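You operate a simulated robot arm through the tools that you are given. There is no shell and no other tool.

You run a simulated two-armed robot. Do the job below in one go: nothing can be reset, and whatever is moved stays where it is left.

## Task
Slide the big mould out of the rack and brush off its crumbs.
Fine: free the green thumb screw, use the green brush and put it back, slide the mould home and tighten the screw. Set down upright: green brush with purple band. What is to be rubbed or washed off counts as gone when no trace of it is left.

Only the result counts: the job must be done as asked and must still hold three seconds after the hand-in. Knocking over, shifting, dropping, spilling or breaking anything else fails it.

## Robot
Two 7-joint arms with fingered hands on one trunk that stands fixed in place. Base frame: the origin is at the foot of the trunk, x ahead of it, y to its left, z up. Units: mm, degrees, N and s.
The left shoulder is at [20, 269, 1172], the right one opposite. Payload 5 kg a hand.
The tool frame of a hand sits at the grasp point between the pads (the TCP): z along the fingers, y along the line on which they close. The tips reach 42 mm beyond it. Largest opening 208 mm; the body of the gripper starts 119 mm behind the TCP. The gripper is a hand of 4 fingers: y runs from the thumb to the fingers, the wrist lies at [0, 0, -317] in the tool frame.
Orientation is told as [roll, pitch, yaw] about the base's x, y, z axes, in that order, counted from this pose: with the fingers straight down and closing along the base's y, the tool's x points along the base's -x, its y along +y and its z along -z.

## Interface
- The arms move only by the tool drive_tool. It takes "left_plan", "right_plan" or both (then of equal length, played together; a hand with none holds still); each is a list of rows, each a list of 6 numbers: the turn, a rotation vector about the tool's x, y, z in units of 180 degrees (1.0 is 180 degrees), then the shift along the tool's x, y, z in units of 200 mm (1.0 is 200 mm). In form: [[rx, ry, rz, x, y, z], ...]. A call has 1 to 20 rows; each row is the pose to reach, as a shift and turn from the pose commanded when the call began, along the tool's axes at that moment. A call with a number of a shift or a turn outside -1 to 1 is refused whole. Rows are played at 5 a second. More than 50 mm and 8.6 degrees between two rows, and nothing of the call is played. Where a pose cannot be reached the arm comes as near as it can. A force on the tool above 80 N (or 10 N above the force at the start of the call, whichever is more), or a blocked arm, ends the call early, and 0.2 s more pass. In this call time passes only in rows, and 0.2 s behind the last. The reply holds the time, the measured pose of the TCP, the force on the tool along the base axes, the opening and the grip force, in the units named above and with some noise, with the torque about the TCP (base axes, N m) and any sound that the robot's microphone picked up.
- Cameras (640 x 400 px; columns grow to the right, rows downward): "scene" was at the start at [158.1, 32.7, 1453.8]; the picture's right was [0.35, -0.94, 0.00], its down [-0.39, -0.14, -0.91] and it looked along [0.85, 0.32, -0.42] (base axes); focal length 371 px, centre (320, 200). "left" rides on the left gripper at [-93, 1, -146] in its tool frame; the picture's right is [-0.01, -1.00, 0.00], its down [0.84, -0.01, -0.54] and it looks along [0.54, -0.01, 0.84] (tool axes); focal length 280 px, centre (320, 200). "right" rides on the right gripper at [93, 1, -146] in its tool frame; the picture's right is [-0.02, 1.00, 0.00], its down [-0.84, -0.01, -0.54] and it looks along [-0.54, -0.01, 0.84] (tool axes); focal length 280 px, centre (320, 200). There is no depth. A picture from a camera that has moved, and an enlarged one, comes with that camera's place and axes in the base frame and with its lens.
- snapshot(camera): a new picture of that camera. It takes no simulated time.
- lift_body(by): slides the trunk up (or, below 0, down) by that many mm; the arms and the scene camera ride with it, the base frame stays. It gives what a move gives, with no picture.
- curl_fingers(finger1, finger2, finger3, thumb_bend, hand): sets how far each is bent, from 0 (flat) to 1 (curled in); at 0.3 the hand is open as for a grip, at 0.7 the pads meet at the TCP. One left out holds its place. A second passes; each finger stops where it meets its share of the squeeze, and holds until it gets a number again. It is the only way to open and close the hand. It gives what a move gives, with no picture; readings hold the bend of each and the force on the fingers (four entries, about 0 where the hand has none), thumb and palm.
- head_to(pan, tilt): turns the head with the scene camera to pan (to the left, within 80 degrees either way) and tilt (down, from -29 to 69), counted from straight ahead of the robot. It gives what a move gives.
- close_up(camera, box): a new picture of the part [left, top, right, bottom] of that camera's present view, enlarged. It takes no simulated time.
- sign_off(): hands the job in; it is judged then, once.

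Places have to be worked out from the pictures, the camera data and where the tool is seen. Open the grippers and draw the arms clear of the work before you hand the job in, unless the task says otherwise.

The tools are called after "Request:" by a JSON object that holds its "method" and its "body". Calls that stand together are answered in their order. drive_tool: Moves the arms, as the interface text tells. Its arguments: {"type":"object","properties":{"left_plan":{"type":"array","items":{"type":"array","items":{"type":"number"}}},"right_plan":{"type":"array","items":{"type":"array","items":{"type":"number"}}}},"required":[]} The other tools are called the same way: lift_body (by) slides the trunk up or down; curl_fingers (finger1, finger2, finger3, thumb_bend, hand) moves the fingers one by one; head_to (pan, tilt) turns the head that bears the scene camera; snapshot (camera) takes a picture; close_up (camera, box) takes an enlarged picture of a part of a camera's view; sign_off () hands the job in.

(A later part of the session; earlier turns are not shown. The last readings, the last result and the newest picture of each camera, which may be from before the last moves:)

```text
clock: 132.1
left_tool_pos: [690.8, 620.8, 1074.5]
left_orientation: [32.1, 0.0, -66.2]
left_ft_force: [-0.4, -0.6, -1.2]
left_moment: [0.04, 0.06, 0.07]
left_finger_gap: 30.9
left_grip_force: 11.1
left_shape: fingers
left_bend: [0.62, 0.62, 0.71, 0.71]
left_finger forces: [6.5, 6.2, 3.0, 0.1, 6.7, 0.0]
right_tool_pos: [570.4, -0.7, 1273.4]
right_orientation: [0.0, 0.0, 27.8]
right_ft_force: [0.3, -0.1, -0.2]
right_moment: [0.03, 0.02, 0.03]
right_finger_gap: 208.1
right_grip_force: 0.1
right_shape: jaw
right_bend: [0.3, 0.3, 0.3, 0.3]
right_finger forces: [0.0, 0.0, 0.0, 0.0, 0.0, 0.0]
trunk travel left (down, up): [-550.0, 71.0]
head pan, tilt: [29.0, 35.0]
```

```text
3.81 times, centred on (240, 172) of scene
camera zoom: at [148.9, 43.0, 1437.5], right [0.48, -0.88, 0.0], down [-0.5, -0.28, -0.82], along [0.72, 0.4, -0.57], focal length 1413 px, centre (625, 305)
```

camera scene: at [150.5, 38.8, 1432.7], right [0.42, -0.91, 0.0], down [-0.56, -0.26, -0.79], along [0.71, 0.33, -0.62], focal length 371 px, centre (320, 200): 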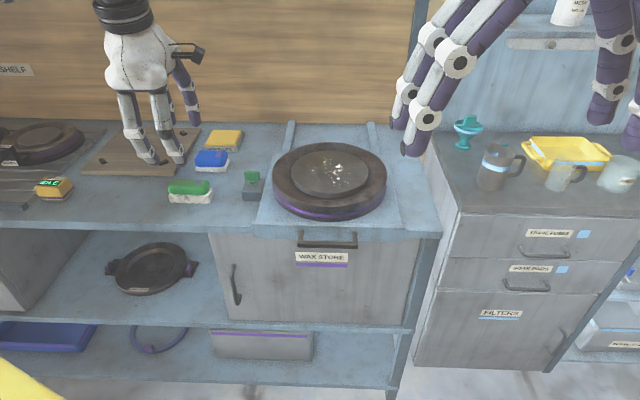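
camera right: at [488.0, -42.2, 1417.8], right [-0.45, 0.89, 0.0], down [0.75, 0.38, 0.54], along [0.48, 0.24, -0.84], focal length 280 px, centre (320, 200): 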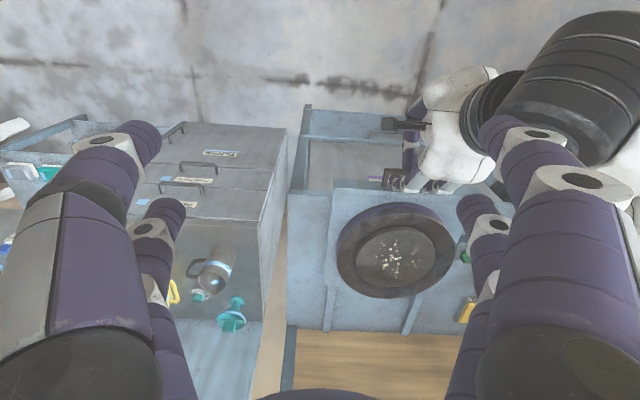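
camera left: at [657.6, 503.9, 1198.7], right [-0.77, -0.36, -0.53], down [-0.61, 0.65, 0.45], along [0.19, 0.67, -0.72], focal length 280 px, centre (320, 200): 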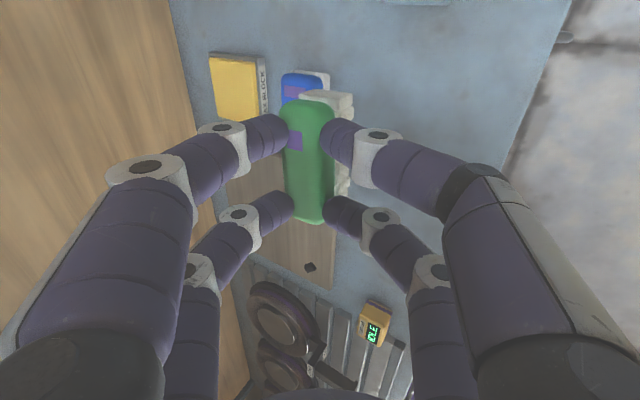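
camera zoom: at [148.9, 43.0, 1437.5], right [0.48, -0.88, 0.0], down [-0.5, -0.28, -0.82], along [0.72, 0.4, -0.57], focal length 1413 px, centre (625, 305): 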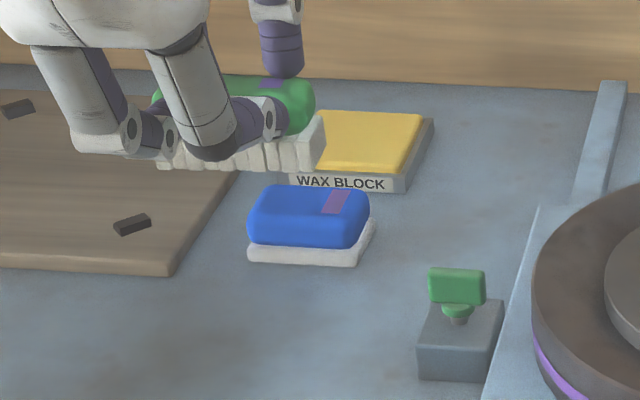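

I descend to about 15 mm above the table and measure the brush's position against its original place.

Request:
{"method": "drive_tool", "body": {"left_plan": [[0, 0, 0, 0, -0.085, 0.135], [0, 0, 0, 0, -0.17, 0.271], [0, 0, 0, 0, -0.255, 0.406], [0, 0, 0, 0, -0.32, 0.51]]}}

Request:
{"method": "close_up", "body": {"camera": "scene", "box": [190, 170, 310, 245]}}

Request:
{"method": "snapshot", "body": {"camera": "left"}}

```text
clock: 133.1
left_tool_pos: [689.9, 624.0, 953.4]
left_orientation: [32.1, -0.1, -66.2]
left_ft_force: [-0.6, -0.7, -0.4]
left_moment: [-0.01, 0.02, -0.01]
left_finger_gap: 30.9
left_grip_force: 11.3
left_shape: fingers
left_bend: [0.62, 0.62, 0.71, 0.71]
left_finger forces: [6.6, 6.3, 2.9, 0.0, 6.7, 0.0]
right_tool_pos: [570.9, 1.3, 1274.4]
right_orientation: [-0.1, 0.0, 27.9]
right_ft_force: [0.3, 0.7, 0.9]
right_moment: [0.02, 0.03, 0.02]
right_finger_gap: 207.7
right_grip_force: 0.0
right_shape: jaw
right_bend: [0.3, 0.3, 0.3, 0.3]
right_finger forces: [0.0, 0.0, 0.0, 0.0, 0.0, 0.1]
trunk travel left (down, up): [-550.0, 71.0]
head pan, tilt: [29.0, 35.0]
```

```text
5.33 times, centred on (250, 208) of scene
camera zoom: at [148.9, 43.7, 1437.5], right [0.48, -0.87, 0.0], down [-0.5, -0.28, -0.82], along [0.72, 0.4, -0.57], focal length 1978 px, centre (693, 160)
```

zoom: 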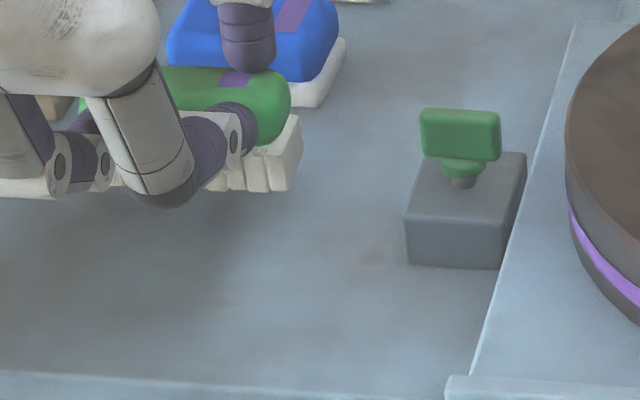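

```text
taken
camera left: at [658.1, 506.5, 1078.0], right [-0.77, -0.36, -0.53], down [-0.61, 0.65, 0.45], along [0.19, 0.67, -0.72], focal length 280 px, centre (320, 200)
```

left: 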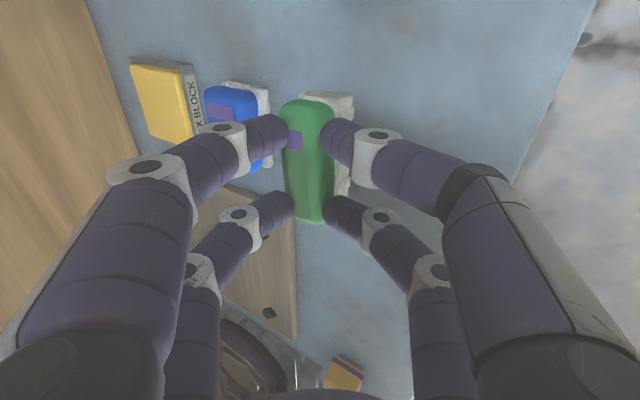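

I zoom in further to compare brush corners with the original picture.

Request:
{"method": "close_up", "body": {"camera": "scene", "box": [190, 175, 254, 215]}}

Request:
{"method": "close_up", "body": {"camera": "left", "box": [250, 80, 390, 240]}}

```text
10.00 times, centred on (222, 195) of scene
camera zoom: at [148.9, 43.7, 1437.5], right [0.48, -0.87, 0.0], down [-0.5, -0.28, -0.82], along [0.72, 0.4, -0.57], focal length 3709 px, centre (1300, 250)
```

zoom: 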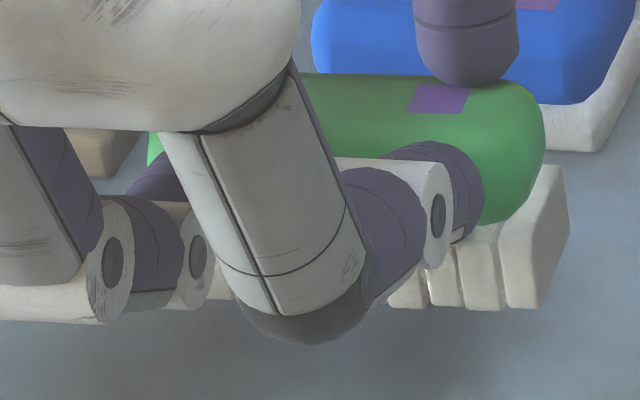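

```text
2.50 times, centred on (320, 160) of left
camera zoom: at [658.1, 506.5, 1078.0], right [-0.77, -0.36, -0.53], down [-0.61, 0.65, 0.45], along [0.19, 0.67, -0.72], focal length 701 px, centre (320, 300)
```

zoom: 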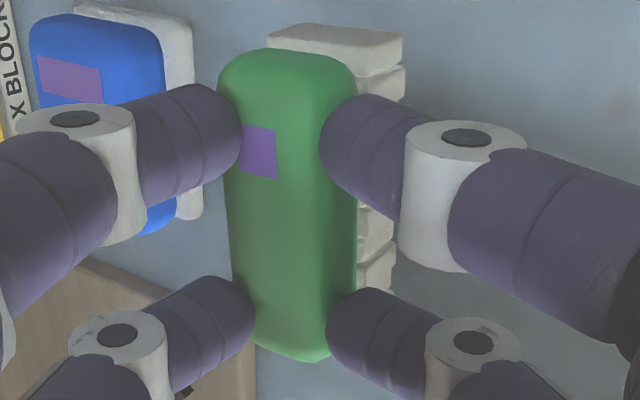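

The brush is upright and about 8 mm too far along x. I shift it and lower it to just above the table, then feel for contact.

Request:
{"method": "drive_tool", "body": {"left_plan": [[0, 0, 0, 0.017, -0.033, -0.0208], [0, 0, 0, 0.017, -0.055, 0.0142], [0, 0, 0, 0.017, -0.0769, 0.0492]]}}

Request:
{"method": "drive_tool", "body": {"left_plan": [[0, 0, 0, 0, -0.0053, 0.0085]]}}

Request:
{"method": "close_up", "body": {"camera": "scene", "box": [190, 170, 310, 245]}}

```text
clock: 133.9
left_tool_pos: [682.4, 623.4, 935.3]
left_orientation: [32.1, -0.1, -66.2]
left_ft_force: [0.2, -0.3, -0.5]
left_moment: [-0.02, 0.02, 0.0]
left_finger_gap: 31.3
left_grip_force: 11.8
left_shape: fingers
left_bend: [0.62, 0.62, 0.71, 0.71]
left_finger forces: [6.6, 6.2, 3.0, 0.0, 6.8, 0.0]
right_tool_pos: [571.8, -1.4, 1273.8]
right_orientation: [0.0, 0.0, 27.9]
right_ft_force: [-0.1, 1.0, -0.7]
right_moment: [-0.04, 0.01, 0.0]
right_finger_gap: 207.8
right_grip_force: 0.0
right_shape: jaw
right_bend: [0.3, 0.3, 0.3, 0.3]
right_finger forces: [0.0, 0.1, 0.1, 0.0, 0.1, 0.0]
trunk travel left (down, up): [-550.0, 71.0]
head pan, tilt: [29.0, 35.0]
```

```text
clock: 134.3
left_tool_pos: [680.9, 622.0, 936.3]
left_orientation: [32.2, -0.1, -66.2]
left_ft_force: [0.3, 0.7, 2.2]
left_moment: [0.12, -0.05, 0.01]
left_finger_gap: 31.2
left_grip_force: 11.5
left_shape: fingers
left_bend: [0.62, 0.62, 0.71, 0.71]
left_finger forces: [7.0, 6.3, 3.0, 0.1, 6.7, 0.0]
right_tool_pos: [570.7, -0.7, 1272.8]
right_orientation: [-0.1, 0.0, 27.8]
right_ft_force: [0.9, 0.2, -0.6]
right_moment: [0.04, -0.03, 0.01]
right_finger_gap: 208.0
right_grip_force: 0.1
right_shape: jaw
right_bend: [0.3, 0.3, 0.3, 0.3]
right_finger forces: [0.0, 0.0, 0.0, 0.0, 0.0, 0.0]
trunk travel left (down, up): [-550.0, 71.0]
head pan, tilt: [29.0, 35.0]
```

```text
5.33 times, centred on (250, 208) of scene
camera zoom: at [148.7, 43.4, 1437.6], right [0.48, -0.87, 0.0], down [-0.5, -0.28, -0.82], along [0.72, 0.4, -0.57], focal length 1978 px, centre (693, 160)
```

zoom: 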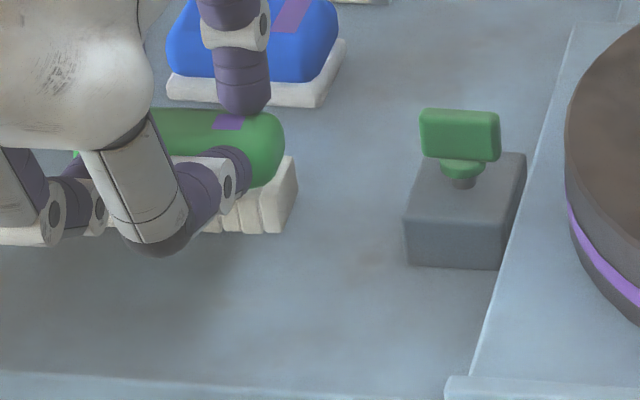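

The brush rests on the table (2 N) and its outline matches the original picture within about 3 mm. I settle it 1 mm more and open the fingers evenly.

Request:
{"method": "drive_tool", "body": {"left_plan": [[0, 0, 0, 0, -0.0027, 0.0042]]}}

Request:
{"method": "curl_fingers", "body": {"hand": "left", "finger1": 0.54, "finger2": 0.54, "finger3": 0.58, "thumb_bend": 0.58}}

Request:
{"method": "snapshot", "body": {"camera": "left"}}

Request:
{"method": "close_up", "body": {"camera": "scene", "box": [190, 170, 310, 245]}}

```text
clock: 134.7
left_tool_pos: [681.3, 621.5, 934.1]
left_orientation: [32.2, -0.1, -66.2]
left_ft_force: [1.6, -1.5, 4.0]
left_moment: [0.16, -0.13, -0.1]
left_finger_gap: 31.0
left_grip_force: 12.0
left_shape: fingers
left_bend: [0.62, 0.62, 0.71, 0.71]
left_finger forces: [7.0, 7.4, 2.9, 0.0, 6.3, 0.0]
right_tool_pos: [571.0, -0.7, 1272.1]
right_orientation: [0.0, 0.0, 27.9]
right_ft_force: [0.4, -1.2, 0.4]
right_moment: [0.0, 0.02, 0.0]
right_finger_gap: 208.1
right_grip_force: 0.1
right_shape: jaw
right_bend: [0.3, 0.3, 0.3, 0.3]
right_finger forces: [0.0, 0.1, 0.1, 0.0, 0.0, 0.0]
trunk travel left (down, up): [-550.0, 71.0]
head pan, tilt: [29.0, 35.0]
```

```text
clock: 135.7
left_tool_pos: [680.8, 623.9, 935.0]
left_orientation: [32.2, -0.1, -66.2]
left_ft_force: [-0.4, 0.6, -0.4]
left_moment: [0.02, 0.04, 0.01]
left_finger_gap: 83.4
left_grip_force: 0.1
left_shape: fingers
left_bend: [0.54, 0.54, 0.57, 0.57]
left_finger forces: [0.0, 0.0, 0.0, 0.0, 0.0, 0.1]
right_tool_pos: [570.8, 0.1, 1273.7]
right_orientation: [0.0, 0.0, 27.9]
right_ft_force: [-1.0, -0.7, 0.0]
right_moment: [-0.02, 0.03, 0.02]
right_finger_gap: 207.9
right_grip_force: 0.0
right_shape: jaw
right_bend: [0.3, 0.3, 0.3, 0.3]
right_finger forces: [0.1, 0.0, 0.0, 0.0, 0.0, 0.0]
trunk travel left (down, up): [-550.0, 71.0]
head pan, tilt: [29.0, 35.0]
```

```text
taken
camera left: at [648.4, 505.4, 1058.7], right [-0.77, -0.36, -0.53], down [-0.61, 0.65, 0.45], along [0.19, 0.67, -0.72], focal length 280 px, centre (320, 200)
```

left: 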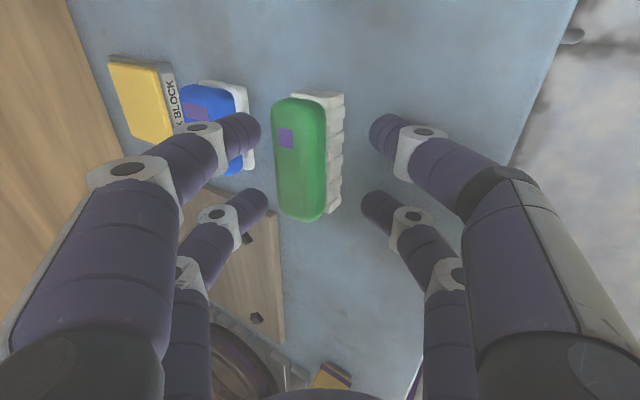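

```text
5.33 times, centred on (250, 208) of scene
camera zoom: at [148.8, 43.4, 1437.5], right [0.48, -0.87, 0.0], down [-0.5, -0.28, -0.82], along [0.72, 0.4, -0.57], focal length 1978 px, centre (693, 160)
```

zoom: 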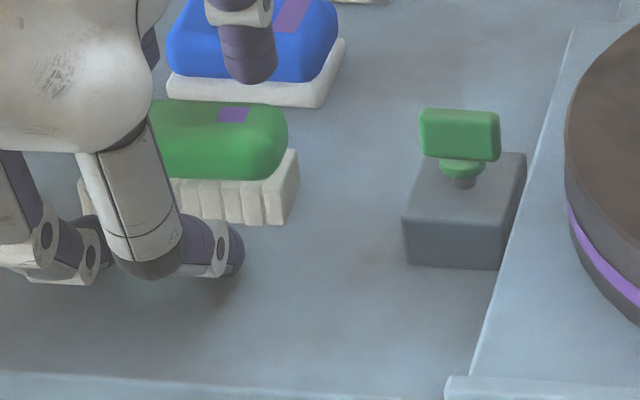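

Released; the brush stands upright. I raise the hand straight up and compare its place with the original picture.

Request:
{"method": "drive_tool", "body": {"left_plan": [[0, 0, 0, 0, 0.06, -0.095], [0, 0, 0, 0, 0.15, -0.238], [0, 0, 0, 0, 0.25, -0.4], [0, 0, 0, 0, 0.36, -0.572]]}}

Request:
{"method": "close_up", "body": {"camera": "scene", "box": [190, 170, 310, 245]}}

Request:
{"method": "close_up", "body": {"camera": "scene", "box": [200, 175, 264, 215]}}

```text
clock: 136.7
left_tool_pos: [679.3, 622.8, 1070.3]
left_orientation: [32.1, -0.1, -66.2]
left_ft_force: [0.5, -0.8, 0.4]
left_moment: [0.05, -0.02, -0.01]
left_finger_gap: 83.4
left_grip_force: 0.0
left_shape: fingers
left_bend: [0.54, 0.54, 0.57, 0.57]
left_finger forces: [0.0, 0.0, 0.0, 0.1, 0.0, 0.1]
right_tool_pos: [570.8, 0.1, 1273.6]
right_orientation: [0.1, 0.0, 27.9]
right_ft_force: [0.3, 0.2, -0.2]
right_moment: [0.04, -0.04, 0.0]
right_finger_gap: 208.0
right_grip_force: 0.1
right_shape: jaw
right_bend: [0.3, 0.3, 0.3, 0.3]
right_finger forces: [0.0, 0.1, 0.0, 0.0, 0.0, 0.0]
trunk travel left (down, up): [-550.0, 71.0]
head pan, tilt: [29.0, 35.0]
```

```text
5.33 times, centred on (250, 208) of scene
camera zoom: at [148.2, 43.0, 1437.6], right [0.48, -0.87, 0.0], down [-0.5, -0.28, -0.82], along [0.72, 0.4, -0.57], focal length 1978 px, centre (693, 160)
```

zoom: 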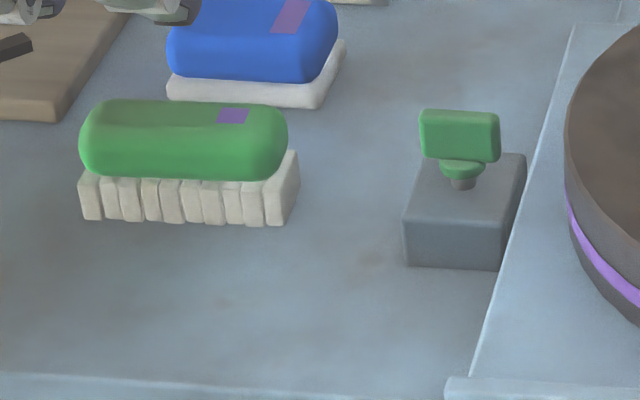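

```text
10.00 times, centred on (232, 195) of scene
camera zoom: at [148.2, 43.0, 1437.6], right [0.48, -0.87, 0.0], down [-0.5, -0.28, -0.82], along [0.72, 0.4, -0.57], focal length 3709 px, centre (1200, 250)
```

zoom: 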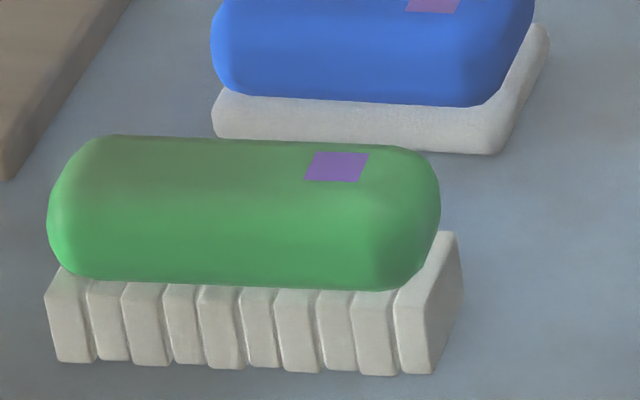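

The brush stands upright within about 6 mm of where it first stood. Now I close the fingers and travel over to the front of the handle to push the tray home.

Request:
{"method": "curl_fingers", "body": {"hand": "left", "finger1": 0.7, "finger2": 0.7, "finger3": 0.7, "thumb_bend": 0.7}}

Request:
{"method": "drive_tool", "body": {"left_plan": [[0, 0, 0, -0.19, -0.1, -0.064], [0, 0, 0, -0.38, -0.203, -0.128], [0, 0, 0, -0.57, -0.305, -0.191], [0, 0, 0, -0.76, -0.406, -0.255], [0, 0, 0, -0.95, -0.508, -0.319]]}}

Request:
{"method": "drive_tool", "body": {"left_plan": [[0.005, 0, 0, -0.137, -0.116, -0.073], [0.01, 0, 0, -0.274, -0.232, -0.146], [0.015, 0, 0, -0.411, -0.348, -0.218], [0.022, 0, 0, -0.548, -0.464, -0.291], [0.0278, 0, 0, -0.685, -0.58, -0.364]]}}

Request:
{"method": "snapshot", "body": {"camera": "left"}}

Request:
{"method": "snapshot", "body": {"camera": "scene"}}

```text
clock: 137.7
left_tool_pos: [680.4, 621.7, 1069.9]
left_orientation: [32.1, -0.1, -66.2]
left_ft_force: [0.9, 0.2, -0.1]
left_moment: [0.0, 0.01, 0.01]
left_finger_gap: 10.9
left_grip_force: 0.1
left_shape: fingers
left_bend: [0.7, 0.7, 0.7, 0.7]
left_finger forces: [0.2, 0.0, 0.0, 0.1, 0.0, 0.0]
right_tool_pos: [570.6, -1.4, 1272.9]
right_orientation: [0.1, 0.0, 28.0]
right_ft_force: [0.6, 0.2, 0.5]
right_moment: [-0.01, 0.02, 0.0]
right_finger_gap: 207.8
right_grip_force: 0.1
right_shape: jaw
right_bend: [0.3, 0.3, 0.3, 0.3]
right_finger forces: [0.0, 0.1, 0.0, 0.0, 0.0, 0.1]
trunk travel left (down, up): [-550.0, 71.0]
head pan, tilt: [29.0, 35.0]
```

```text
clock: 138.9
left_tool_pos: [649.0, 397.9, 1070.0]
left_orientation: [32.1, 0.1, -66.2]
left_ft_force: [-0.4, -1.3, 0.3]
left_moment: [0.16, 0.09, 0.12]
left_finger_gap: 10.9
left_grip_force: 0.0
left_shape: fingers
left_bend: [0.7, 0.7, 0.7, 0.7]
left_finger forces: [0.0, 0.1, 0.0, 0.0, 0.1, 0.0]
right_tool_pos: [571.8, -2.9, 1272.5]
right_orientation: [0.1, 0.0, 27.8]
right_ft_force: [0.7, -2.0, 1.0]
right_moment: [0.28, 0.09, -0.01]
right_finger_gap: 208.0
right_grip_force: 0.0
right_shape: jaw
right_bend: [0.3, 0.3, 0.3, 0.3]
right_finger forces: [0.0, 0.1, 0.0, 0.0, 0.0, 0.1]
trunk travel left (down, up): [-550.0, 71.0]
head pan, tilt: [29.0, 35.0]
```

```text
clock: 140.1
left_tool_pos: [579.1, 218.2, 1070.4]
left_orientation: [27.1, 0.0, -66.1]
left_ft_force: [1.2, -0.8, 0.6]
left_moment: [0.08, 0.1, 0.03]
left_finger_gap: 10.8
left_grip_force: 0.1
left_shape: fingers
left_bend: [0.7, 0.7, 0.7, 0.7]
left_finger forces: [0.0, 0.1, 0.0, 0.1, 0.0, 0.0]
right_tool_pos: [572.8, -2.5, 1270.8]
right_orientation: [0.1, 0.1, 27.8]
right_ft_force: [1.0, 0.1, -0.7]
right_moment: [0.14, 0.14, -0.03]
right_finger_gap: 207.8
right_grip_force: 0.1
right_shape: jaw
right_bend: [0.3, 0.3, 0.3, 0.3]
right_finger forces: [0.0, 0.0, 0.0, 0.1, 0.1, 0.0]
trunk travel left (down, up): [-550.0, 71.0]
head pan, tilt: [29.0, 35.0]
```

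```text
taken
camera left: at [556.7, 104.6, 1200.5], right [-0.81, -0.37, -0.46], down [-0.57, 0.67, 0.47], along [0.13, 0.64, -0.75], focal length 280 px, centre (320, 200)
```

left: 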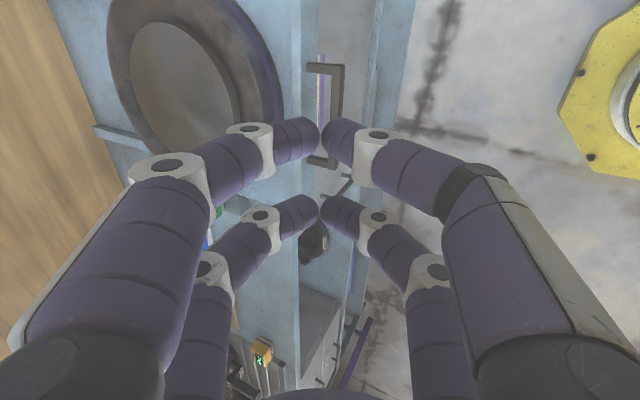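

```text
taken
camera scene: at [149.8, 42.4, 1437.3], right [0.48, -0.87, 0.0], down [-0.5, -0.28, -0.82], along [0.72, 0.4, -0.57], focal length 371 px, centre (320, 200)
```

scene: 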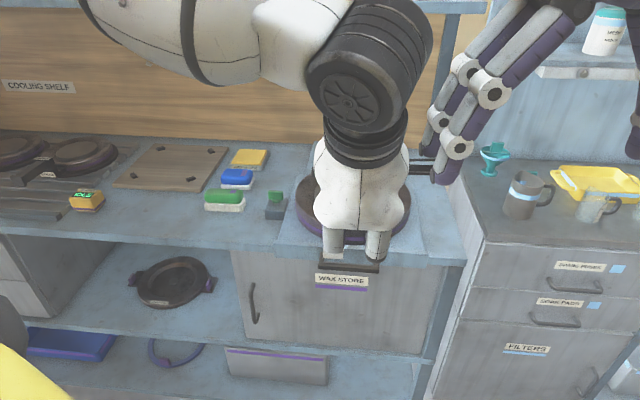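

The closed fingers are above a spot about 14 mm in front of the bar. I go straight down to z 930.

Request:
{"method": "drive_tool", "body": {"left_plan": [[0, 0, 0, 0, -0.09, 0.176], [0, 0, 0, 0, -0.18, 0.352], [0, 0, 0, 0, -0.27, 0.528], [0, 0, 0, 0, -0.319, 0.623]]}}

Request:
{"method": "snapshot", "body": {"camera": "left"}}

Request:
{"method": "close_up", "body": {"camera": "left", "box": [240, 40, 400, 180]}}

```text
clock: 141.1
left_tool_pos: [575.4, 218.0, 931.2]
left_orientation: [27.2, -0.1, -66.1]
left_ft_force: [0.1, -0.4, 0.0]
left_moment: [-0.01, -0.03, -0.01]
left_finger_gap: 10.7
left_grip_force: 0.1
left_shape: fingers
left_bend: [0.7, 0.7, 0.7, 0.7]
left_finger forces: [0.0, 0.0, 0.0, 0.0, 0.1, 0.0]
right_tool_pos: [571.0, -1.0, 1273.6]
right_orientation: [0.0, 0.0, 27.9]
right_ft_force: [-1.0, -0.1, 0.5]
right_moment: [-0.03, -0.05, 0.02]
right_finger_gap: 207.8
right_grip_force: 0.0
right_shape: jaw
right_bend: [0.3, 0.3, 0.3, 0.3]
right_finger forces: [0.0, 0.1, 0.1, 0.0, 0.0, 0.0]
trunk travel left (down, up): [-550.0, 71.0]
head pan, tilt: [29.0, 35.0]
```

```text
taken
camera left: at [553.0, 106.3, 1061.1], right [-0.81, -0.37, -0.46], down [-0.58, 0.67, 0.47], along [0.13, 0.64, -0.75], focal length 280 px, centre (320, 200)
```

left: 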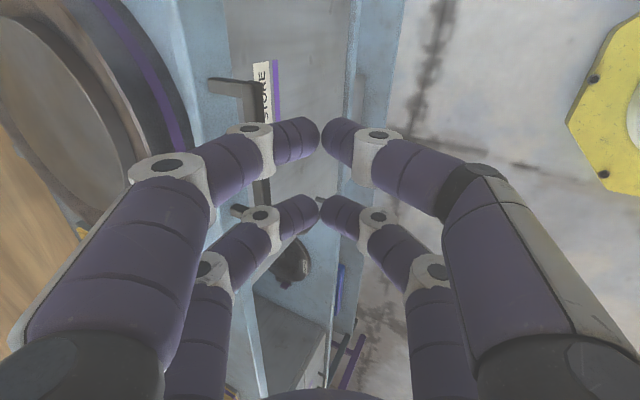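

```text
2.86 times, centred on (320, 110) of left
camera zoom: at [553.0, 106.3, 1061.1], right [-0.81, -0.37, -0.46], down [-0.58, 0.67, 0.47], along [0.13, 0.64, -0.75], focal length 801 px, centre (320, 457)
```

zoom: 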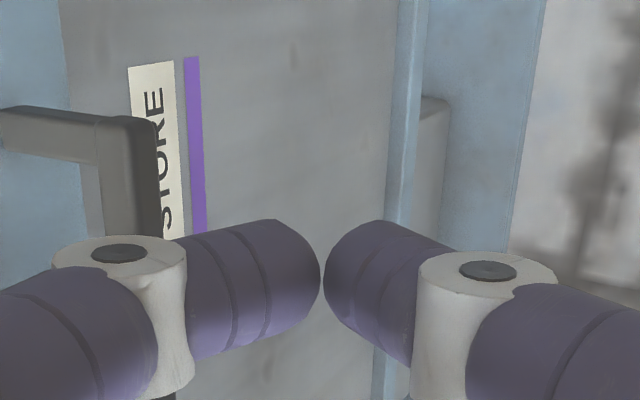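

No contact yet; the fingers stand in front of the bar. I push inward along the rails, 180 mm in steps of 15 mm.

Request:
{"method": "drive_tool", "body": {"left_plan": [[0, 0, 0, 0, 0.0445, 0.0229], [0, 0, 0, 0, 0.1, 0.0514], [0, 0, 0, 0, 0.1668, 0.0857], [0, 0, 0, 0, 0.2336, 0.12], [0, 0, 0, 0, 0.3004, 0.1543], [0, 0, 0, 0, 0.3672, 0.1886], [0, 0, 0, 0, 0.434, 0.2229], [0, 0, 0, 0, 0.5008, 0.2572], [0, 0, 0, 0, 0.5676, 0.2915], [0, 0, 0, 0, 0.6344, 0.3258], [0, 0, 0, 0, 0.7012, 0.3601], [0, 0, 0, 0, 0.768, 0.3944]]}}

Request:
{"method": "snapshot", "body": {"camera": "left"}}

Request:
{"method": "snapshot", "body": {"camera": "scene"}}

```text
clock: 143.7
left_tool_pos: [735.9, 286.6, 930.0]
left_orientation: [27.1, -0.1, -66.2]
left_ft_force: [-0.2, -0.4, -0.6]
left_moment: [0.02, 0.0, -0.01]
left_finger_gap: 10.5
left_grip_force: 0.2
left_shape: fingers
left_bend: [0.7, 0.7, 0.7, 0.7]
left_finger forces: [0.0, 0.0, 0.0, 0.1, 0.0, 0.1]
right_tool_pos: [571.4, -0.7, 1272.6]
right_orientation: [0.0, 0.1, 27.9]
right_ft_force: [0.0, 0.1, 0.1]
right_moment: [-0.01, 0.04, 0.01]
right_finger_gap: 207.5
right_grip_force: 0.1
right_shape: jaw
right_bend: [0.3, 0.3, 0.3, 0.3]
right_finger forces: [0.0, 0.1, 0.0, 0.1, 0.1, 0.0]
trunk travel left (down, up): [-550.0, 71.0]
head pan, tilt: [29.0, 35.0]
```

```text
taken
camera left: at [713.6, 175.0, 1061.8], right [-0.81, -0.37, -0.46], down [-0.57, 0.67, 0.47], along [0.13, 0.64, -0.75], focal length 280 px, centre (320, 200)
```

left: 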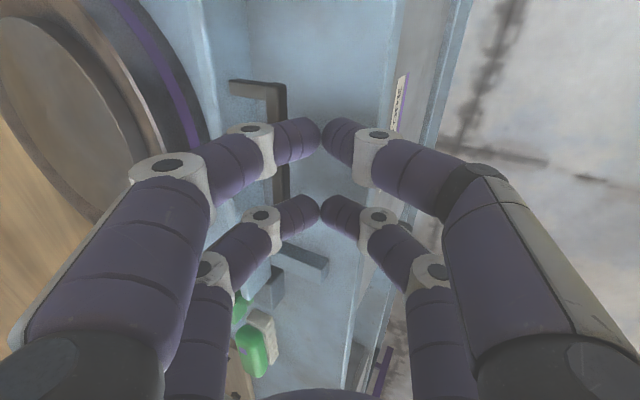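

```text
taken
camera scene: at [149.0, 43.5, 1437.4], right [0.48, -0.87, 0.0], down [-0.5, -0.28, -0.82], along [0.72, 0.4, -0.57], focal length 371 px, centre (320, 200)
```

scene: 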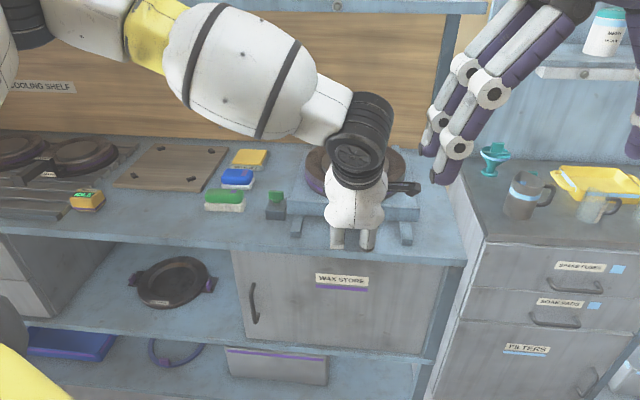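

The tray slides in smoothly. About 79 mm remain by my estimate; I push 68 mm with smaller steps at the end.

Request:
{"method": "drive_tool", "body": {"left_plan": [[0, 0, 0, 0, 0.0668, 0.0343], [0, 0, 0, 0, 0.1335, 0.0686], [0, 0, 0, 0, 0.2, 0.1029], [0, 0, 0, 0, 0.245, 0.1257], [0, 0, 0, 0, 0.276, 0.1417], [0, 0, 0, 0, 0.3026, 0.1554]]}}

Request:
{"method": "close_up", "body": {"camera": "scene", "box": [220, 140, 460, 290]}}

Request:
{"method": "snapshot", "body": {"camera": "left"}}

```text
clock: 145.1
left_tool_pos: [799.0, 314.7, 928.5]
left_orientation: [27.1, 0.0, -66.2]
left_ft_force: [0.4, 0.4, -0.6]
left_moment: [0.0, 0.01, -0.01]
left_finger_gap: 10.6
left_grip_force: 0.0
left_shape: fingers
left_bend: [0.7, 0.7, 0.7, 0.7]
left_finger forces: [0.1, 0.0, 0.0, 0.0, 0.1, 0.0]
right_tool_pos: [570.7, 0.1, 1272.8]
right_orientation: [0.0, -0.1, 27.9]
right_ft_force: [0.8, -0.6, -0.5]
right_moment: [0.03, 0.06, -0.02]
right_finger_gap: 208.2
right_grip_force: 0.1
right_shape: jaw
right_bend: [0.3, 0.3, 0.3, 0.3]
right_finger forces: [0.1, 0.0, 0.0, 0.0, 0.0, 0.1]
trunk travel left (down, up): [-550.0, 71.0]
head pan, tilt: [29.0, 35.0]
```

```text
2.67 times, centred on (340, 215) of scene
camera zoom: at [149.1, 43.6, 1437.4], right [0.48, -0.87, 0.0], down [-0.5, -0.28, -0.82], along [0.72, 0.4, -0.57], focal length 989 px, centre (267, 160)
```

zoom: 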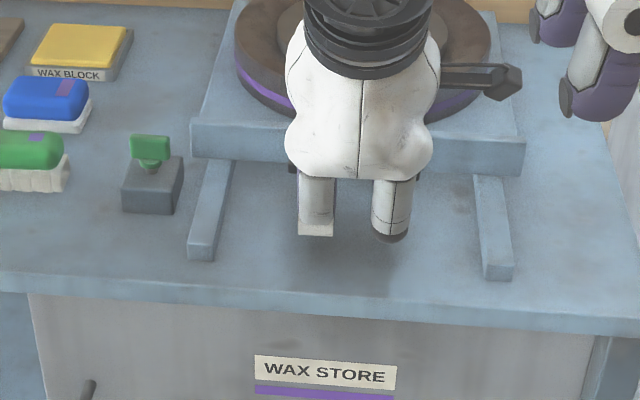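

```text
taken
camera left: at [775.6, 203.2, 1059.6], right [-0.81, -0.37, -0.46], down [-0.57, 0.67, 0.47], along [0.13, 0.64, -0.75], focal length 280 px, centre (320, 200)
```

left: 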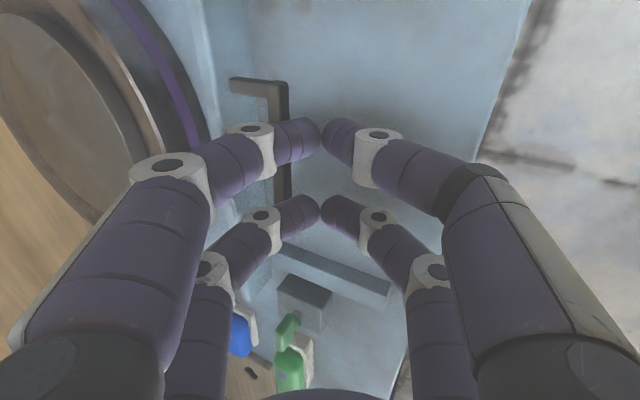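

About 11–15 mm are left compared with the first picture. I push on in 3 mm steps and watch for the home stop.

Request:
{"method": "drive_tool", "body": {"left_plan": [[0, 0, 0, 0, 0.0134, 0.0069], [0, 0, 0, 0, 0.0267, 0.0137], [0, 0, 0, 0, 0.04, 0.0206], [0, 0, 0, 0, 0.0534, 0.0274]]}}

Request:
{"method": "close_up", "body": {"camera": "scene", "box": [220, 140, 460, 290]}}

```text
clock: 146.1
left_tool_pos: [808.1, 320.5, 930.9]
left_orientation: [27.2, -0.1, -66.2]
left_ft_force: [-0.3, 0.5, 0.1]
left_moment: [0.04, 0.0, -0.03]
left_finger_gap: 10.6
left_grip_force: 0.1
left_shape: fingers
left_bend: [0.7, 0.7, 0.7, 0.7]
left_finger forces: [0.1, 0.0, 0.0, 0.1, 0.1, 0.0]
right_tool_pos: [570.9, -0.6, 1272.9]
right_orientation: [0.1, -0.1, 27.9]
right_ft_force: [0.4, -0.5, -0.9]
right_moment: [0.0, 0.02, -0.03]
right_finger_gap: 207.8
right_grip_force: 0.1
right_shape: jaw
right_bend: [0.3, 0.3, 0.3, 0.3]
right_finger forces: [0.0, 0.1, 0.0, 0.0, 0.0, 0.0]
trunk travel left (down, up): [-550.0, 71.0]
head pan, tilt: [29.0, 35.0]
```

```text
2.67 times, centred on (340, 215) of scene
camera zoom: at [148.7, 43.4, 1437.5], right [0.48, -0.87, 0.0], down [-0.5, -0.28, -0.82], along [0.72, 0.4, -0.57], focal length 989 px, centre (267, 160)
```

zoom: 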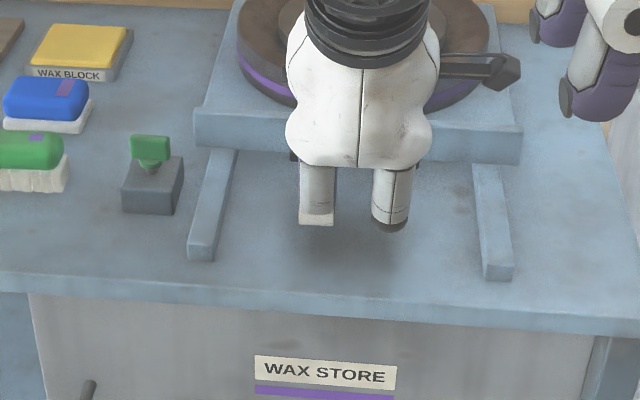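

It now looks the same as at the start; no stop force yet. I push a few more millimetres, 1.5 mm per step, to be sure it is seated.

Request:
{"method": "drive_tool", "body": {"left_plan": [[0, 0, 0, 0, 0.0067, 0.0034], [0, 0, 0, 0, 0.0134, 0.0069]]}}

Request:
{"method": "drive_tool", "body": {"left_plan": [[0, 0, 0, 0, 0.0067, 0.0034], [0, 0, 0, 0, 0.0134, 0.0069]]}}

```text
clock: 146.7
left_tool_pos: [810.3, 322.2, 930.6]
left_orientation: [27.1, -0.1, -66.2]
left_ft_force: [0.4, 0.8, -0.1]
left_moment: [0.0, 0.01, 0.01]
left_finger_gap: 10.5
left_grip_force: 0.1
left_shape: fingers
left_bend: [0.7, 0.7, 0.7, 0.7]
left_finger forces: [0.0, 0.0, 0.0, 0.1, 0.0, 0.0]
right_tool_pos: [571.1, -0.7, 1273.4]
right_orientation: [0.1, 0.0, 27.9]
right_ft_force: [-0.1, 0.4, -0.4]
right_moment: [-0.02, 0.0, 0.0]
right_finger_gap: 207.7
right_grip_force: 0.1
right_shape: jaw
right_bend: [0.3, 0.3, 0.3, 0.3]
right_finger forces: [0.0, 0.0, 0.0, 0.0, 0.0, 0.0]
trunk travel left (down, up): [-550.0, 71.0]
head pan, tilt: [29.0, 35.0]
```

```text
clock: 147.3
left_tool_pos: [814.1, 322.4, 930.6]
left_orientation: [27.1, -0.1, -66.2]
left_ft_force: [-0.9, 0.1, 0.2]
left_moment: [-0.04, 0.0, -0.01]
left_finger_gap: 10.6
left_grip_force: 0.1
left_shape: fingers
left_bend: [0.7, 0.7, 0.7, 0.7]
left_finger forces: [0.1, 0.1, 0.0, 0.1, 0.1, 0.0]
right_tool_pos: [571.4, -0.4, 1272.8]
right_orientation: [0.0, 0.1, 27.9]
right_ft_force: [0.6, 0.4, 0.6]
right_moment: [0.05, 0.01, -0.01]
right_finger_gap: 207.7
right_grip_force: 0.0
right_shape: jaw
right_bend: [0.3, 0.3, 0.3, 0.3]
right_finger forces: [0.0, 0.0, 0.1, 0.1, 0.0, 0.1]
trunk travel left (down, up): [-550.0, 71.0]
head pan, tilt: [29.0, 35.0]
```

Still no stop. I check the picture against the original before going on.

Request:
{"method": "close_up", "body": {"camera": "scene", "box": [220, 140, 460, 290]}}

Request:
{"method": "drive_tool", "body": {"left_plan": [[0, 0, 0, 0, 0.0067, 0.0034], [0, 0, 0, 0, 0.0134, 0.0069]]}}

Request:
{"method": "close_up", "body": {"camera": "scene", "box": [220, 140, 460, 290]}}

```text
2.67 times, centred on (340, 215) of scene
camera zoom: at [148.8, 43.4, 1437.5], right [0.48, -0.87, 0.0], down [-0.5, -0.28, -0.82], along [0.72, 0.4, -0.57], focal length 989 px, centre (267, 160)
```

zoom: 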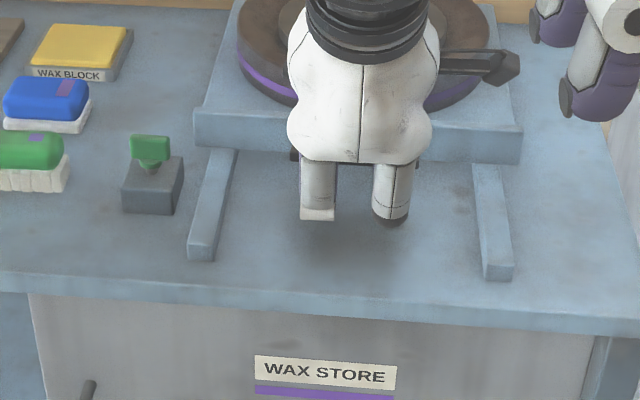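

```text
clock: 147.9
left_tool_pos: [817.2, 324.1, 929.0]
left_orientation: [27.2, -0.1, -66.2]
left_ft_force: [-1.1, -0.5, 0.4]
left_moment: [-0.01, -0.03, -0.02]
left_finger_gap: 10.1
left_grip_force: 0.1
left_shape: fingers
left_bend: [0.7, 0.7, 0.7, 0.7]
left_finger forces: [1.5, 0.1, 0.0, 0.0, 0.0, 0.0]
right_tool_pos: [570.2, -0.8, 1273.3]
right_orientation: [0.1, 0.0, 27.9]
right_ft_force: [-0.3, -0.3, -0.8]
right_moment: [0.0, -0.03, 0.01]
right_finger_gap: 207.6
right_grip_force: 0.0
right_shape: jaw
right_bend: [0.3, 0.3, 0.3, 0.3]
right_finger forces: [0.0, 0.0, 0.0, 0.0, 0.1, 0.0]
trunk travel left (down, up): [-550.0, 71.0]
head pan, tilt: [29.0, 35.0]
```

```text
2.67 times, centred on (340, 215) of scene
camera zoom: at [148.6, 43.4, 1437.5], right [0.48, -0.87, 0.0], down [-0.5, -0.28, -0.82], along [0.72, 0.4, -0.57], focal length 989 px, centre (267, 160)
```

zoom: 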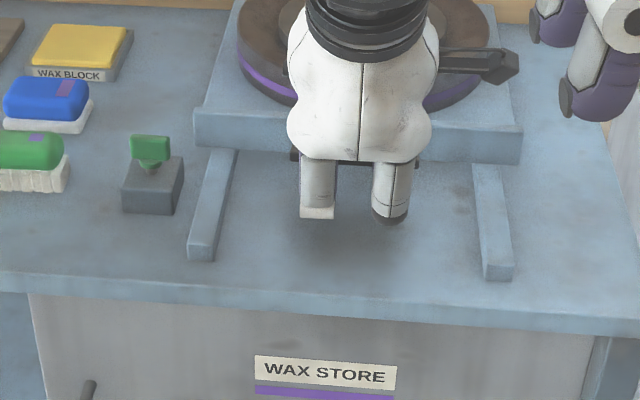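

The tray picture no longer changes and finger1 just began to feel 1.5 N, so the tray seems to be at home. I push 3 mm more to confirm the stop.

Request:
{"method": "drive_tool", "body": {"left_plan": [[0, 0, 0, 0, 0.0067, 0.0034], [0, 0, 0, 0, 0.0134, 0.0069]]}}

Request:
{"method": "close_up", "body": {"camera": "scene", "box": [220, 140, 460, 290]}}

```text
clock: 148.5
left_tool_pos: [818.9, 324.8, 931.0]
left_orientation: [27.2, -0.1, -66.1]
left_ft_force: [-5.9, -3.7, 2.7]
left_moment: [-0.07, 0.01, -0.08]
left_finger_gap: 7.9
left_grip_force: 4.8
left_shape: fingers
left_bend: [0.71, 0.7, 0.7, 0.7]
left_finger forces: [5.5, 3.3, 0.0, 0.0, 0.1, 0.0]
right_tool_pos: [570.9, -1.3, 1273.2]
right_orientation: [0.1, 0.0, 27.9]
right_ft_force: [-0.4, -0.1, 0.0]
right_moment: [0.03, 0.0, 0.02]
right_finger_gap: 208.0
right_grip_force: 0.1
right_shape: jaw
right_bend: [0.3, 0.3, 0.3, 0.3]
right_finger forces: [0.1, 0.0, 0.0, 0.0, 0.1, 0.1]
trunk travel left (down, up): [-550.0, 71.0]
head pan, tilt: [29.0, 35.0]
```

```text
2.67 times, centred on (340, 215) of scene
camera zoom: at [148.3, 43.1, 1437.6], right [0.48, -0.87, 0.0], down [-0.5, -0.28, -0.82], along [0.72, 0.4, -0.57], focal length 989 px, centre (267, 160)
```

zoom: 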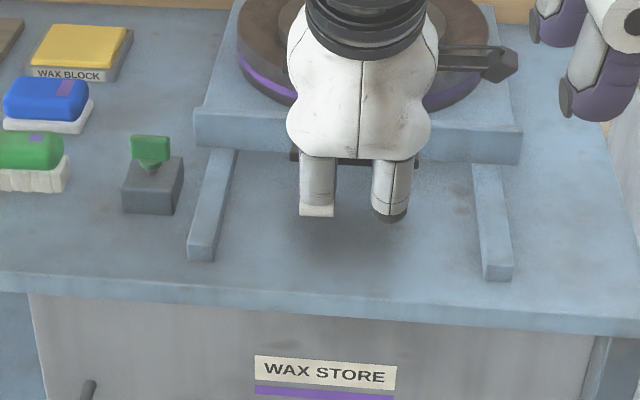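

A 7 N counter-force confirms the home stop. I back off 30 mm and rise clear.

Request:
{"method": "drive_tool", "body": {"left_plan": [[0, 0, 0, 0, -0.0668, -0.0343], [0, 0, 0, 0, -0.1335, -0.0686], [0, 0, 0, 0, -0.0421, -0.2466], [0, 0, 0, 0, 0.0607, -0.4469], [0, 0, 0, 0, 0.1636, -0.6471]]}}

Request:
{"method": "close_up", "body": {"camera": "scene", "box": [220, 140, 460, 290]}}

```text
clock: 149.7
left_tool_pos: [793.4, 316.3, 1059.8]
left_orientation: [27.1, 0.0, -66.2]
left_ft_force: [-1.6, -0.1, 0.0]
left_moment: [0.07, -0.11, 0.02]
left_finger_gap: 10.8
left_grip_force: 0.0
left_shape: fingers
left_bend: [0.7, 0.7, 0.7, 0.7]
left_finger forces: [0.1, 0.0, 0.1, 0.0, 0.1, 0.1]
right_tool_pos: [569.7, -0.7, 1274.7]
right_orientation: [0.0, 0.0, 27.8]
right_ft_force: [-1.4, -1.2, 0.8]
right_moment: [0.08, -0.17, 0.01]
right_finger_gap: 207.8
right_grip_force: 0.0
right_shape: jaw
right_bend: [0.3, 0.3, 0.3, 0.3]
right_finger forces: [0.0, 0.0, 0.0, 0.1, 0.0, 0.0]
trunk travel left (down, up): [-550.0, 71.0]
head pan, tilt: [29.0, 35.0]
```

```text
2.67 times, centred on (340, 215) of scene
camera zoom: at [147.5, 42.9, 1437.8], right [0.48, -0.87, 0.0], down [-0.5, -0.28, -0.82], along [0.72, 0.4, -0.57], focal length 989 px, centre (267, 160)
```

zoom: 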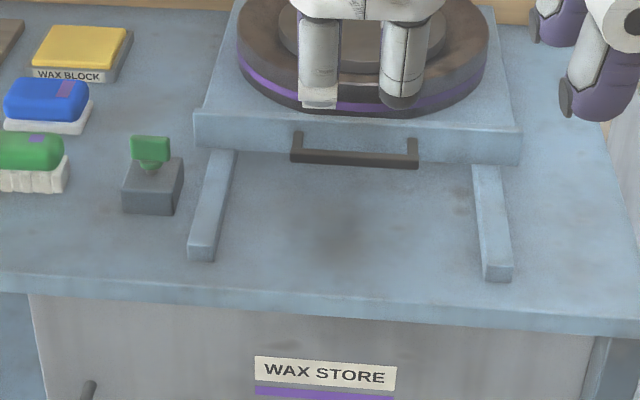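

The handle and tray look exactly as at the start. Now the screw: I level the hand and move over it, then stow finger2/finger3 again.

Request:
{"method": "drive_tool", "body": {"left_plan": [[0.0375, 0, 0, 0.125, 0, 0], [0.075, 0, 0, 0.25, 0, 0], [0.1125, 0, 0, 0.375, 0, 0], [0.15, 0, 0, 0.5, 0, 0]]}}

Request:
{"method": "drive_tool", "body": {"left_plan": [[0, 0, 0, 0.143, 0.061, 0], [0, 0, 0, 0.287, 0.1225, 0], [0, 0, 0, 0.43, 0.184, 0], [0, 0, 0, 0.573, 0.245, 0]]}}

Request:
{"method": "curl_fingers", "body": {"hand": "left", "finger1": 0.56, "finger2": 1.0, "thumb_bend": 0.56, "finger3": 0.5}}

Request:
{"method": "curl_fingers", "body": {"hand": "left", "finger3": 1.0}}

Request:
{"method": "snapshot", "body": {"camera": "left"}}

Request:
{"method": "close_up", "body": {"camera": "left", "box": [240, 50, 400, 150]}}

```text
clock: 150.7
left_tool_pos: [754.2, 409.5, 1057.0]
left_orientation: [0.0, -0.1, -66.2]
left_ft_force: [-0.3, -0.1, -1.0]
left_moment: [-0.01, 0.05, 0.0]
left_finger_gap: 10.5
left_grip_force: 0.1
left_shape: fingers
left_bend: [0.7, 0.7, 0.7, 0.7]
left_finger forces: [0.1, 0.1, 0.0, 0.0, 0.0, 0.1]
right_tool_pos: [571.0, 0.2, 1272.9]
right_orientation: [-0.1, 0.1, 27.8]
right_ft_force: [0.4, 0.6, -1.1]
right_moment: [-0.03, 0.06, 0.0]
right_finger_gap: 207.8
right_grip_force: 0.0
right_shape: jaw
right_bend: [0.3, 0.3, 0.3, 0.3]
right_finger forces: [0.0, 0.0, 0.1, 0.1, 0.1, 0.1]
trunk travel left (down, up): [-550.0, 71.0]
head pan, tilt: [29.0, 35.0]
```

```text
clock: 151.7
left_tool_pos: [751.2, 531.6, 1058.8]
left_orientation: [0.2, -0.1, -66.2]
left_ft_force: [-0.6, -0.2, 0.8]
left_moment: [-0.01, -0.06, 0.01]
left_finger_gap: 10.5
left_grip_force: 0.1
left_shape: fingers
left_bend: [0.7, 0.7, 0.7, 0.7]
left_finger forces: [0.0, 0.0, 0.0, 0.0, 0.0, 0.0]
right_tool_pos: [571.2, -0.4, 1273.3]
right_orientation: [0.0, 0.0, 27.9]
right_ft_force: [-0.6, 0.9, 0.2]
right_moment: [-0.02, -0.08, 0.03]
right_finger_gap: 207.9
right_grip_force: 0.0
right_shape: jaw
right_bend: [0.3, 0.3, 0.3, 0.3]
right_finger forces: [0.0, 0.0, 0.1, 0.1, 0.0, 0.0]
trunk travel left (down, up): [-550.0, 71.0]
head pan, tilt: [29.0, 35.0]
```

```text
clock: 152.7
left_tool_pos: [751.7, 531.7, 1060.3]
left_orientation: [0.1, -0.1, -66.2]
left_ft_force: [0.5, 0.4, 0.4]
left_moment: [-0.01, -0.03, -0.02]
left_finger_gap: 80.7
left_grip_force: 0.1
left_shape: fingers
left_bend: [0.56, 1.0, 0.5, 0.56]
left_finger forces: [0.1, 0.0, 0.0, 0.1, 0.1, 0.0]
right_tool_pos: [570.6, -0.6, 1272.6]
right_orientation: [0.0, 0.1, 27.9]
right_ft_force: [-1.3, 0.1, 1.1]
right_moment: [-0.01, -0.02, 0.01]
right_finger_gap: 207.8
right_grip_force: 0.2
right_shape: jaw
right_bend: [0.3, 0.3, 0.3, 0.3]
right_finger forces: [0.1, 0.0, 0.1, 0.0, 0.1, 0.0]
trunk travel left (down, up): [-550.0, 71.0]
head pan, tilt: [29.0, 35.0]
```

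```text
clock: 153.7
left_tool_pos: [752.9, 531.5, 1059.3]
left_orientation: [0.1, -0.2, -66.2]
left_ft_force: [-0.3, 0.0, 0.3]
left_moment: [0.02, 0.02, 0.0]
left_finger_gap: 80.6
left_grip_force: 0.0
left_shape: fingers
left_bend: [0.56, 1.0, 0.86, 0.56]
left_finger forces: [0.0, 0.1, 0.0, 0.1, 0.0, 0.1]
right_tool_pos: [571.4, -0.0, 1272.5]
right_orientation: [0.0, 0.0, 27.9]
right_ft_force: [0.4, -0.6, 0.3]
right_moment: [0.01, -0.01, -0.01]
right_finger_gap: 208.1
right_grip_force: 0.0
right_shape: jaw
right_bend: [0.3, 0.3, 0.3, 0.3]
right_finger forces: [0.0, 0.1, 0.0, 0.1, 0.0, 0.0]
trunk travel left (down, up): [-550.0, 71.0]
head pan, tilt: [29.0, 35.0]
```

```text
taken
camera left: at [789.9, 445.5, 1205.5], right [-0.91, -0.42, 0.0], down [-0.35, 0.77, 0.54], along [-0.22, 0.49, -0.84], focal length 280 px, centre (320, 200)
```

left: 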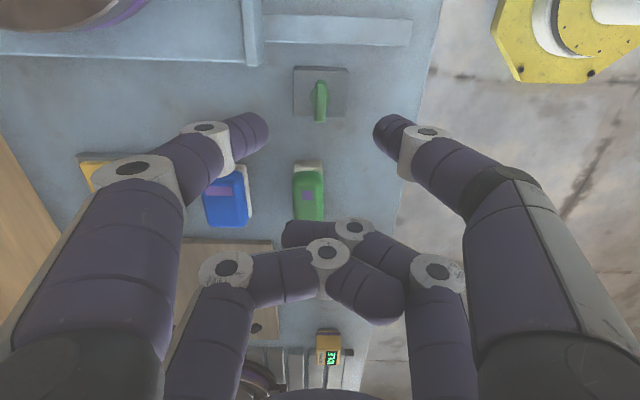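

```text
4.00 times, centred on (320, 100) of left
camera zoom: at [789.9, 445.5, 1205.5], right [-0.91, -0.42, 0.0], down [-0.35, 0.77, 0.54], along [-0.22, 0.49, -0.84], focal length 1122 px, centre (320, 600)
```

zoom: 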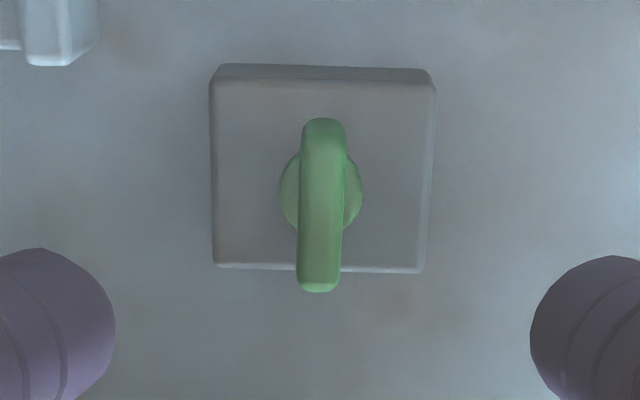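

The wing is in line with the hand again. Tightening needs half a turn clockwise; I test in the air how far the hand can turn clockwise about the screw axis.

Request:
{"method": "drive_tool", "body": {"left_plan": [[0, 0, 0.0472, -0.0015, 0.0207, 0], [0, 0, 0.0944, -0.0061, 0.0409, 0], [0, 0, 0.1417, -0.0136, 0.0603, 0], [0, 0, 0.1889, -0.0239, 0.0783, 0], [0, 0, 0.2361, -0.0368, 0.0946, 0], [0, 0, 0.2833, -0.0519, 0.1088, 0], [0, 0, 0.3306, -0.069, 0.1206, 0], [0, 0, 0.3778, -0.0876, 0.1298, 0]]}}

```text
clock: 155.5
left_tool_pos: [781.3, 525.0, 1059.9]
left_orientation: [0.0, 0.2, -134.4]
left_ft_force: [0.8, 0.1, 0.8]
left_moment: [-0.01, 0.01, 0.03]
left_finger_gap: 80.3
left_grip_force: 0.1
left_shape: fingers
left_bend: [0.56, 1.0, 0.86, 0.56]
left_finger forces: [0.1, 0.1, 0.2, 0.1, 0.0, 0.0]
right_tool_pos: [571.0, 0.6, 1272.9]
right_orientation: [0.1, -0.1, 27.9]
right_ft_force: [0.1, -0.1, -0.5]
right_moment: [-0.01, 0.01, 0.01]
right_finger_gap: 207.7
right_grip_force: 0.1
right_shape: jaw
right_bend: [0.3, 0.3, 0.3, 0.3]
right_finger forces: [0.0, 0.0, 0.0, 0.0, 0.0, 0.0]
trunk travel left (down, up): [-550.0, 71.0]
head pan, tilt: [29.0, 35.0]
```

−134° is fine. I test another 68° further.

Request:
{"method": "drive_tool", "body": {"left_plan": [[0, 0, 0.0472, -0.0015, 0.0207, 0], [0, 0, 0.0944, -0.0061, 0.0409, 0], [0, 0, 0.1417, -0.0136, 0.0603, 0], [0, 0, 0.1889, -0.0239, 0.0783, 0], [0, 0, 0.2361, -0.0368, 0.0946, 0], [0, 0, 0.2833, -0.0519, 0.1088, 0], [0, 0, 0.3306, -0.069, 0.1206, 0], [0, 0, 0.3778, -0.0876, 0.1298, 0]]}}

```text
clock: 157.3
left_tool_pos: [788.3, 495.1, 1059.0]
left_orientation: [0.0, 0.2, 157.5]
left_ft_force: [-1.1, 0.4, -0.4]
left_moment: [0.02, 0.0, -0.02]
left_finger_gap: 80.4
left_grip_force: 0.0
left_shape: fingers
left_bend: [0.56, 1.0, 0.86, 0.56]
left_finger forces: [0.1, 0.1, 0.1, 0.0, 0.0, 0.0]
right_tool_pos: [570.3, -0.9, 1274.1]
right_orientation: [0.0, 0.0, 28.0]
right_ft_force: [-1.0, 0.4, -0.7]
right_moment: [0.02, 0.0, -0.01]
right_finger_gap: 207.8
right_grip_force: 0.1
right_shape: jaw
right_bend: [0.3, 0.3, 0.3, 0.3]
right_finger forces: [0.0, 0.0, 0.1, 0.0, 0.0, 0.0]
trunk travel left (down, up): [-550.0, 71.0]
head pan, tilt: [29.0, 35.0]
```

Also fine (−202°). I test the remaining 51° to see whether the whole half turn fits one grip.

Request:
{"method": "drive_tool", "body": {"left_plan": [[0, 0, 0.0472, -0.0015, 0.0207, 0], [0, 0, 0.0944, -0.0061, 0.0409, 0], [0, 0, 0.1417, -0.0136, 0.0603, 0], [0, 0, 0.1889, -0.0239, 0.0783, 0], [0, 0, 0.2361, -0.0368, 0.0946, 0], [0, 0, 0.2833, -0.0519, 0.1088, 0]]}}

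```text
clock: 158.7
left_tool_pos: [770.4, 477.0, 1060.3]
left_orientation: [0.0, 0.1, 106.7]
left_ft_force: [0.7, -0.1, -0.1]
left_moment: [-0.02, 0.0, 0.0]
left_finger_gap: 80.4
left_grip_force: 0.0
left_shape: fingers
left_bend: [0.56, 1.0, 0.86, 0.56]
left_finger forces: [0.0, 0.0, 0.0, 0.0, 0.1, 0.0]
right_tool_pos: [572.0, -0.0, 1274.0]
right_orientation: [-0.1, 0.0, 28.0]
right_ft_force: [1.0, -0.2, 0.0]
right_moment: [0.0, 0.0, -0.04]
right_finger_gap: 208.1
right_grip_force: 0.0
right_shape: jaw
right_bend: [0.3, 0.3, 0.3, 0.3]
right_finger forces: [0.0, 0.1, 0.0, 0.0, 0.1, 0.0]
trunk travel left (down, up): [-550.0, 71.0]
head pan, tilt: [29.0, 35.0]
```

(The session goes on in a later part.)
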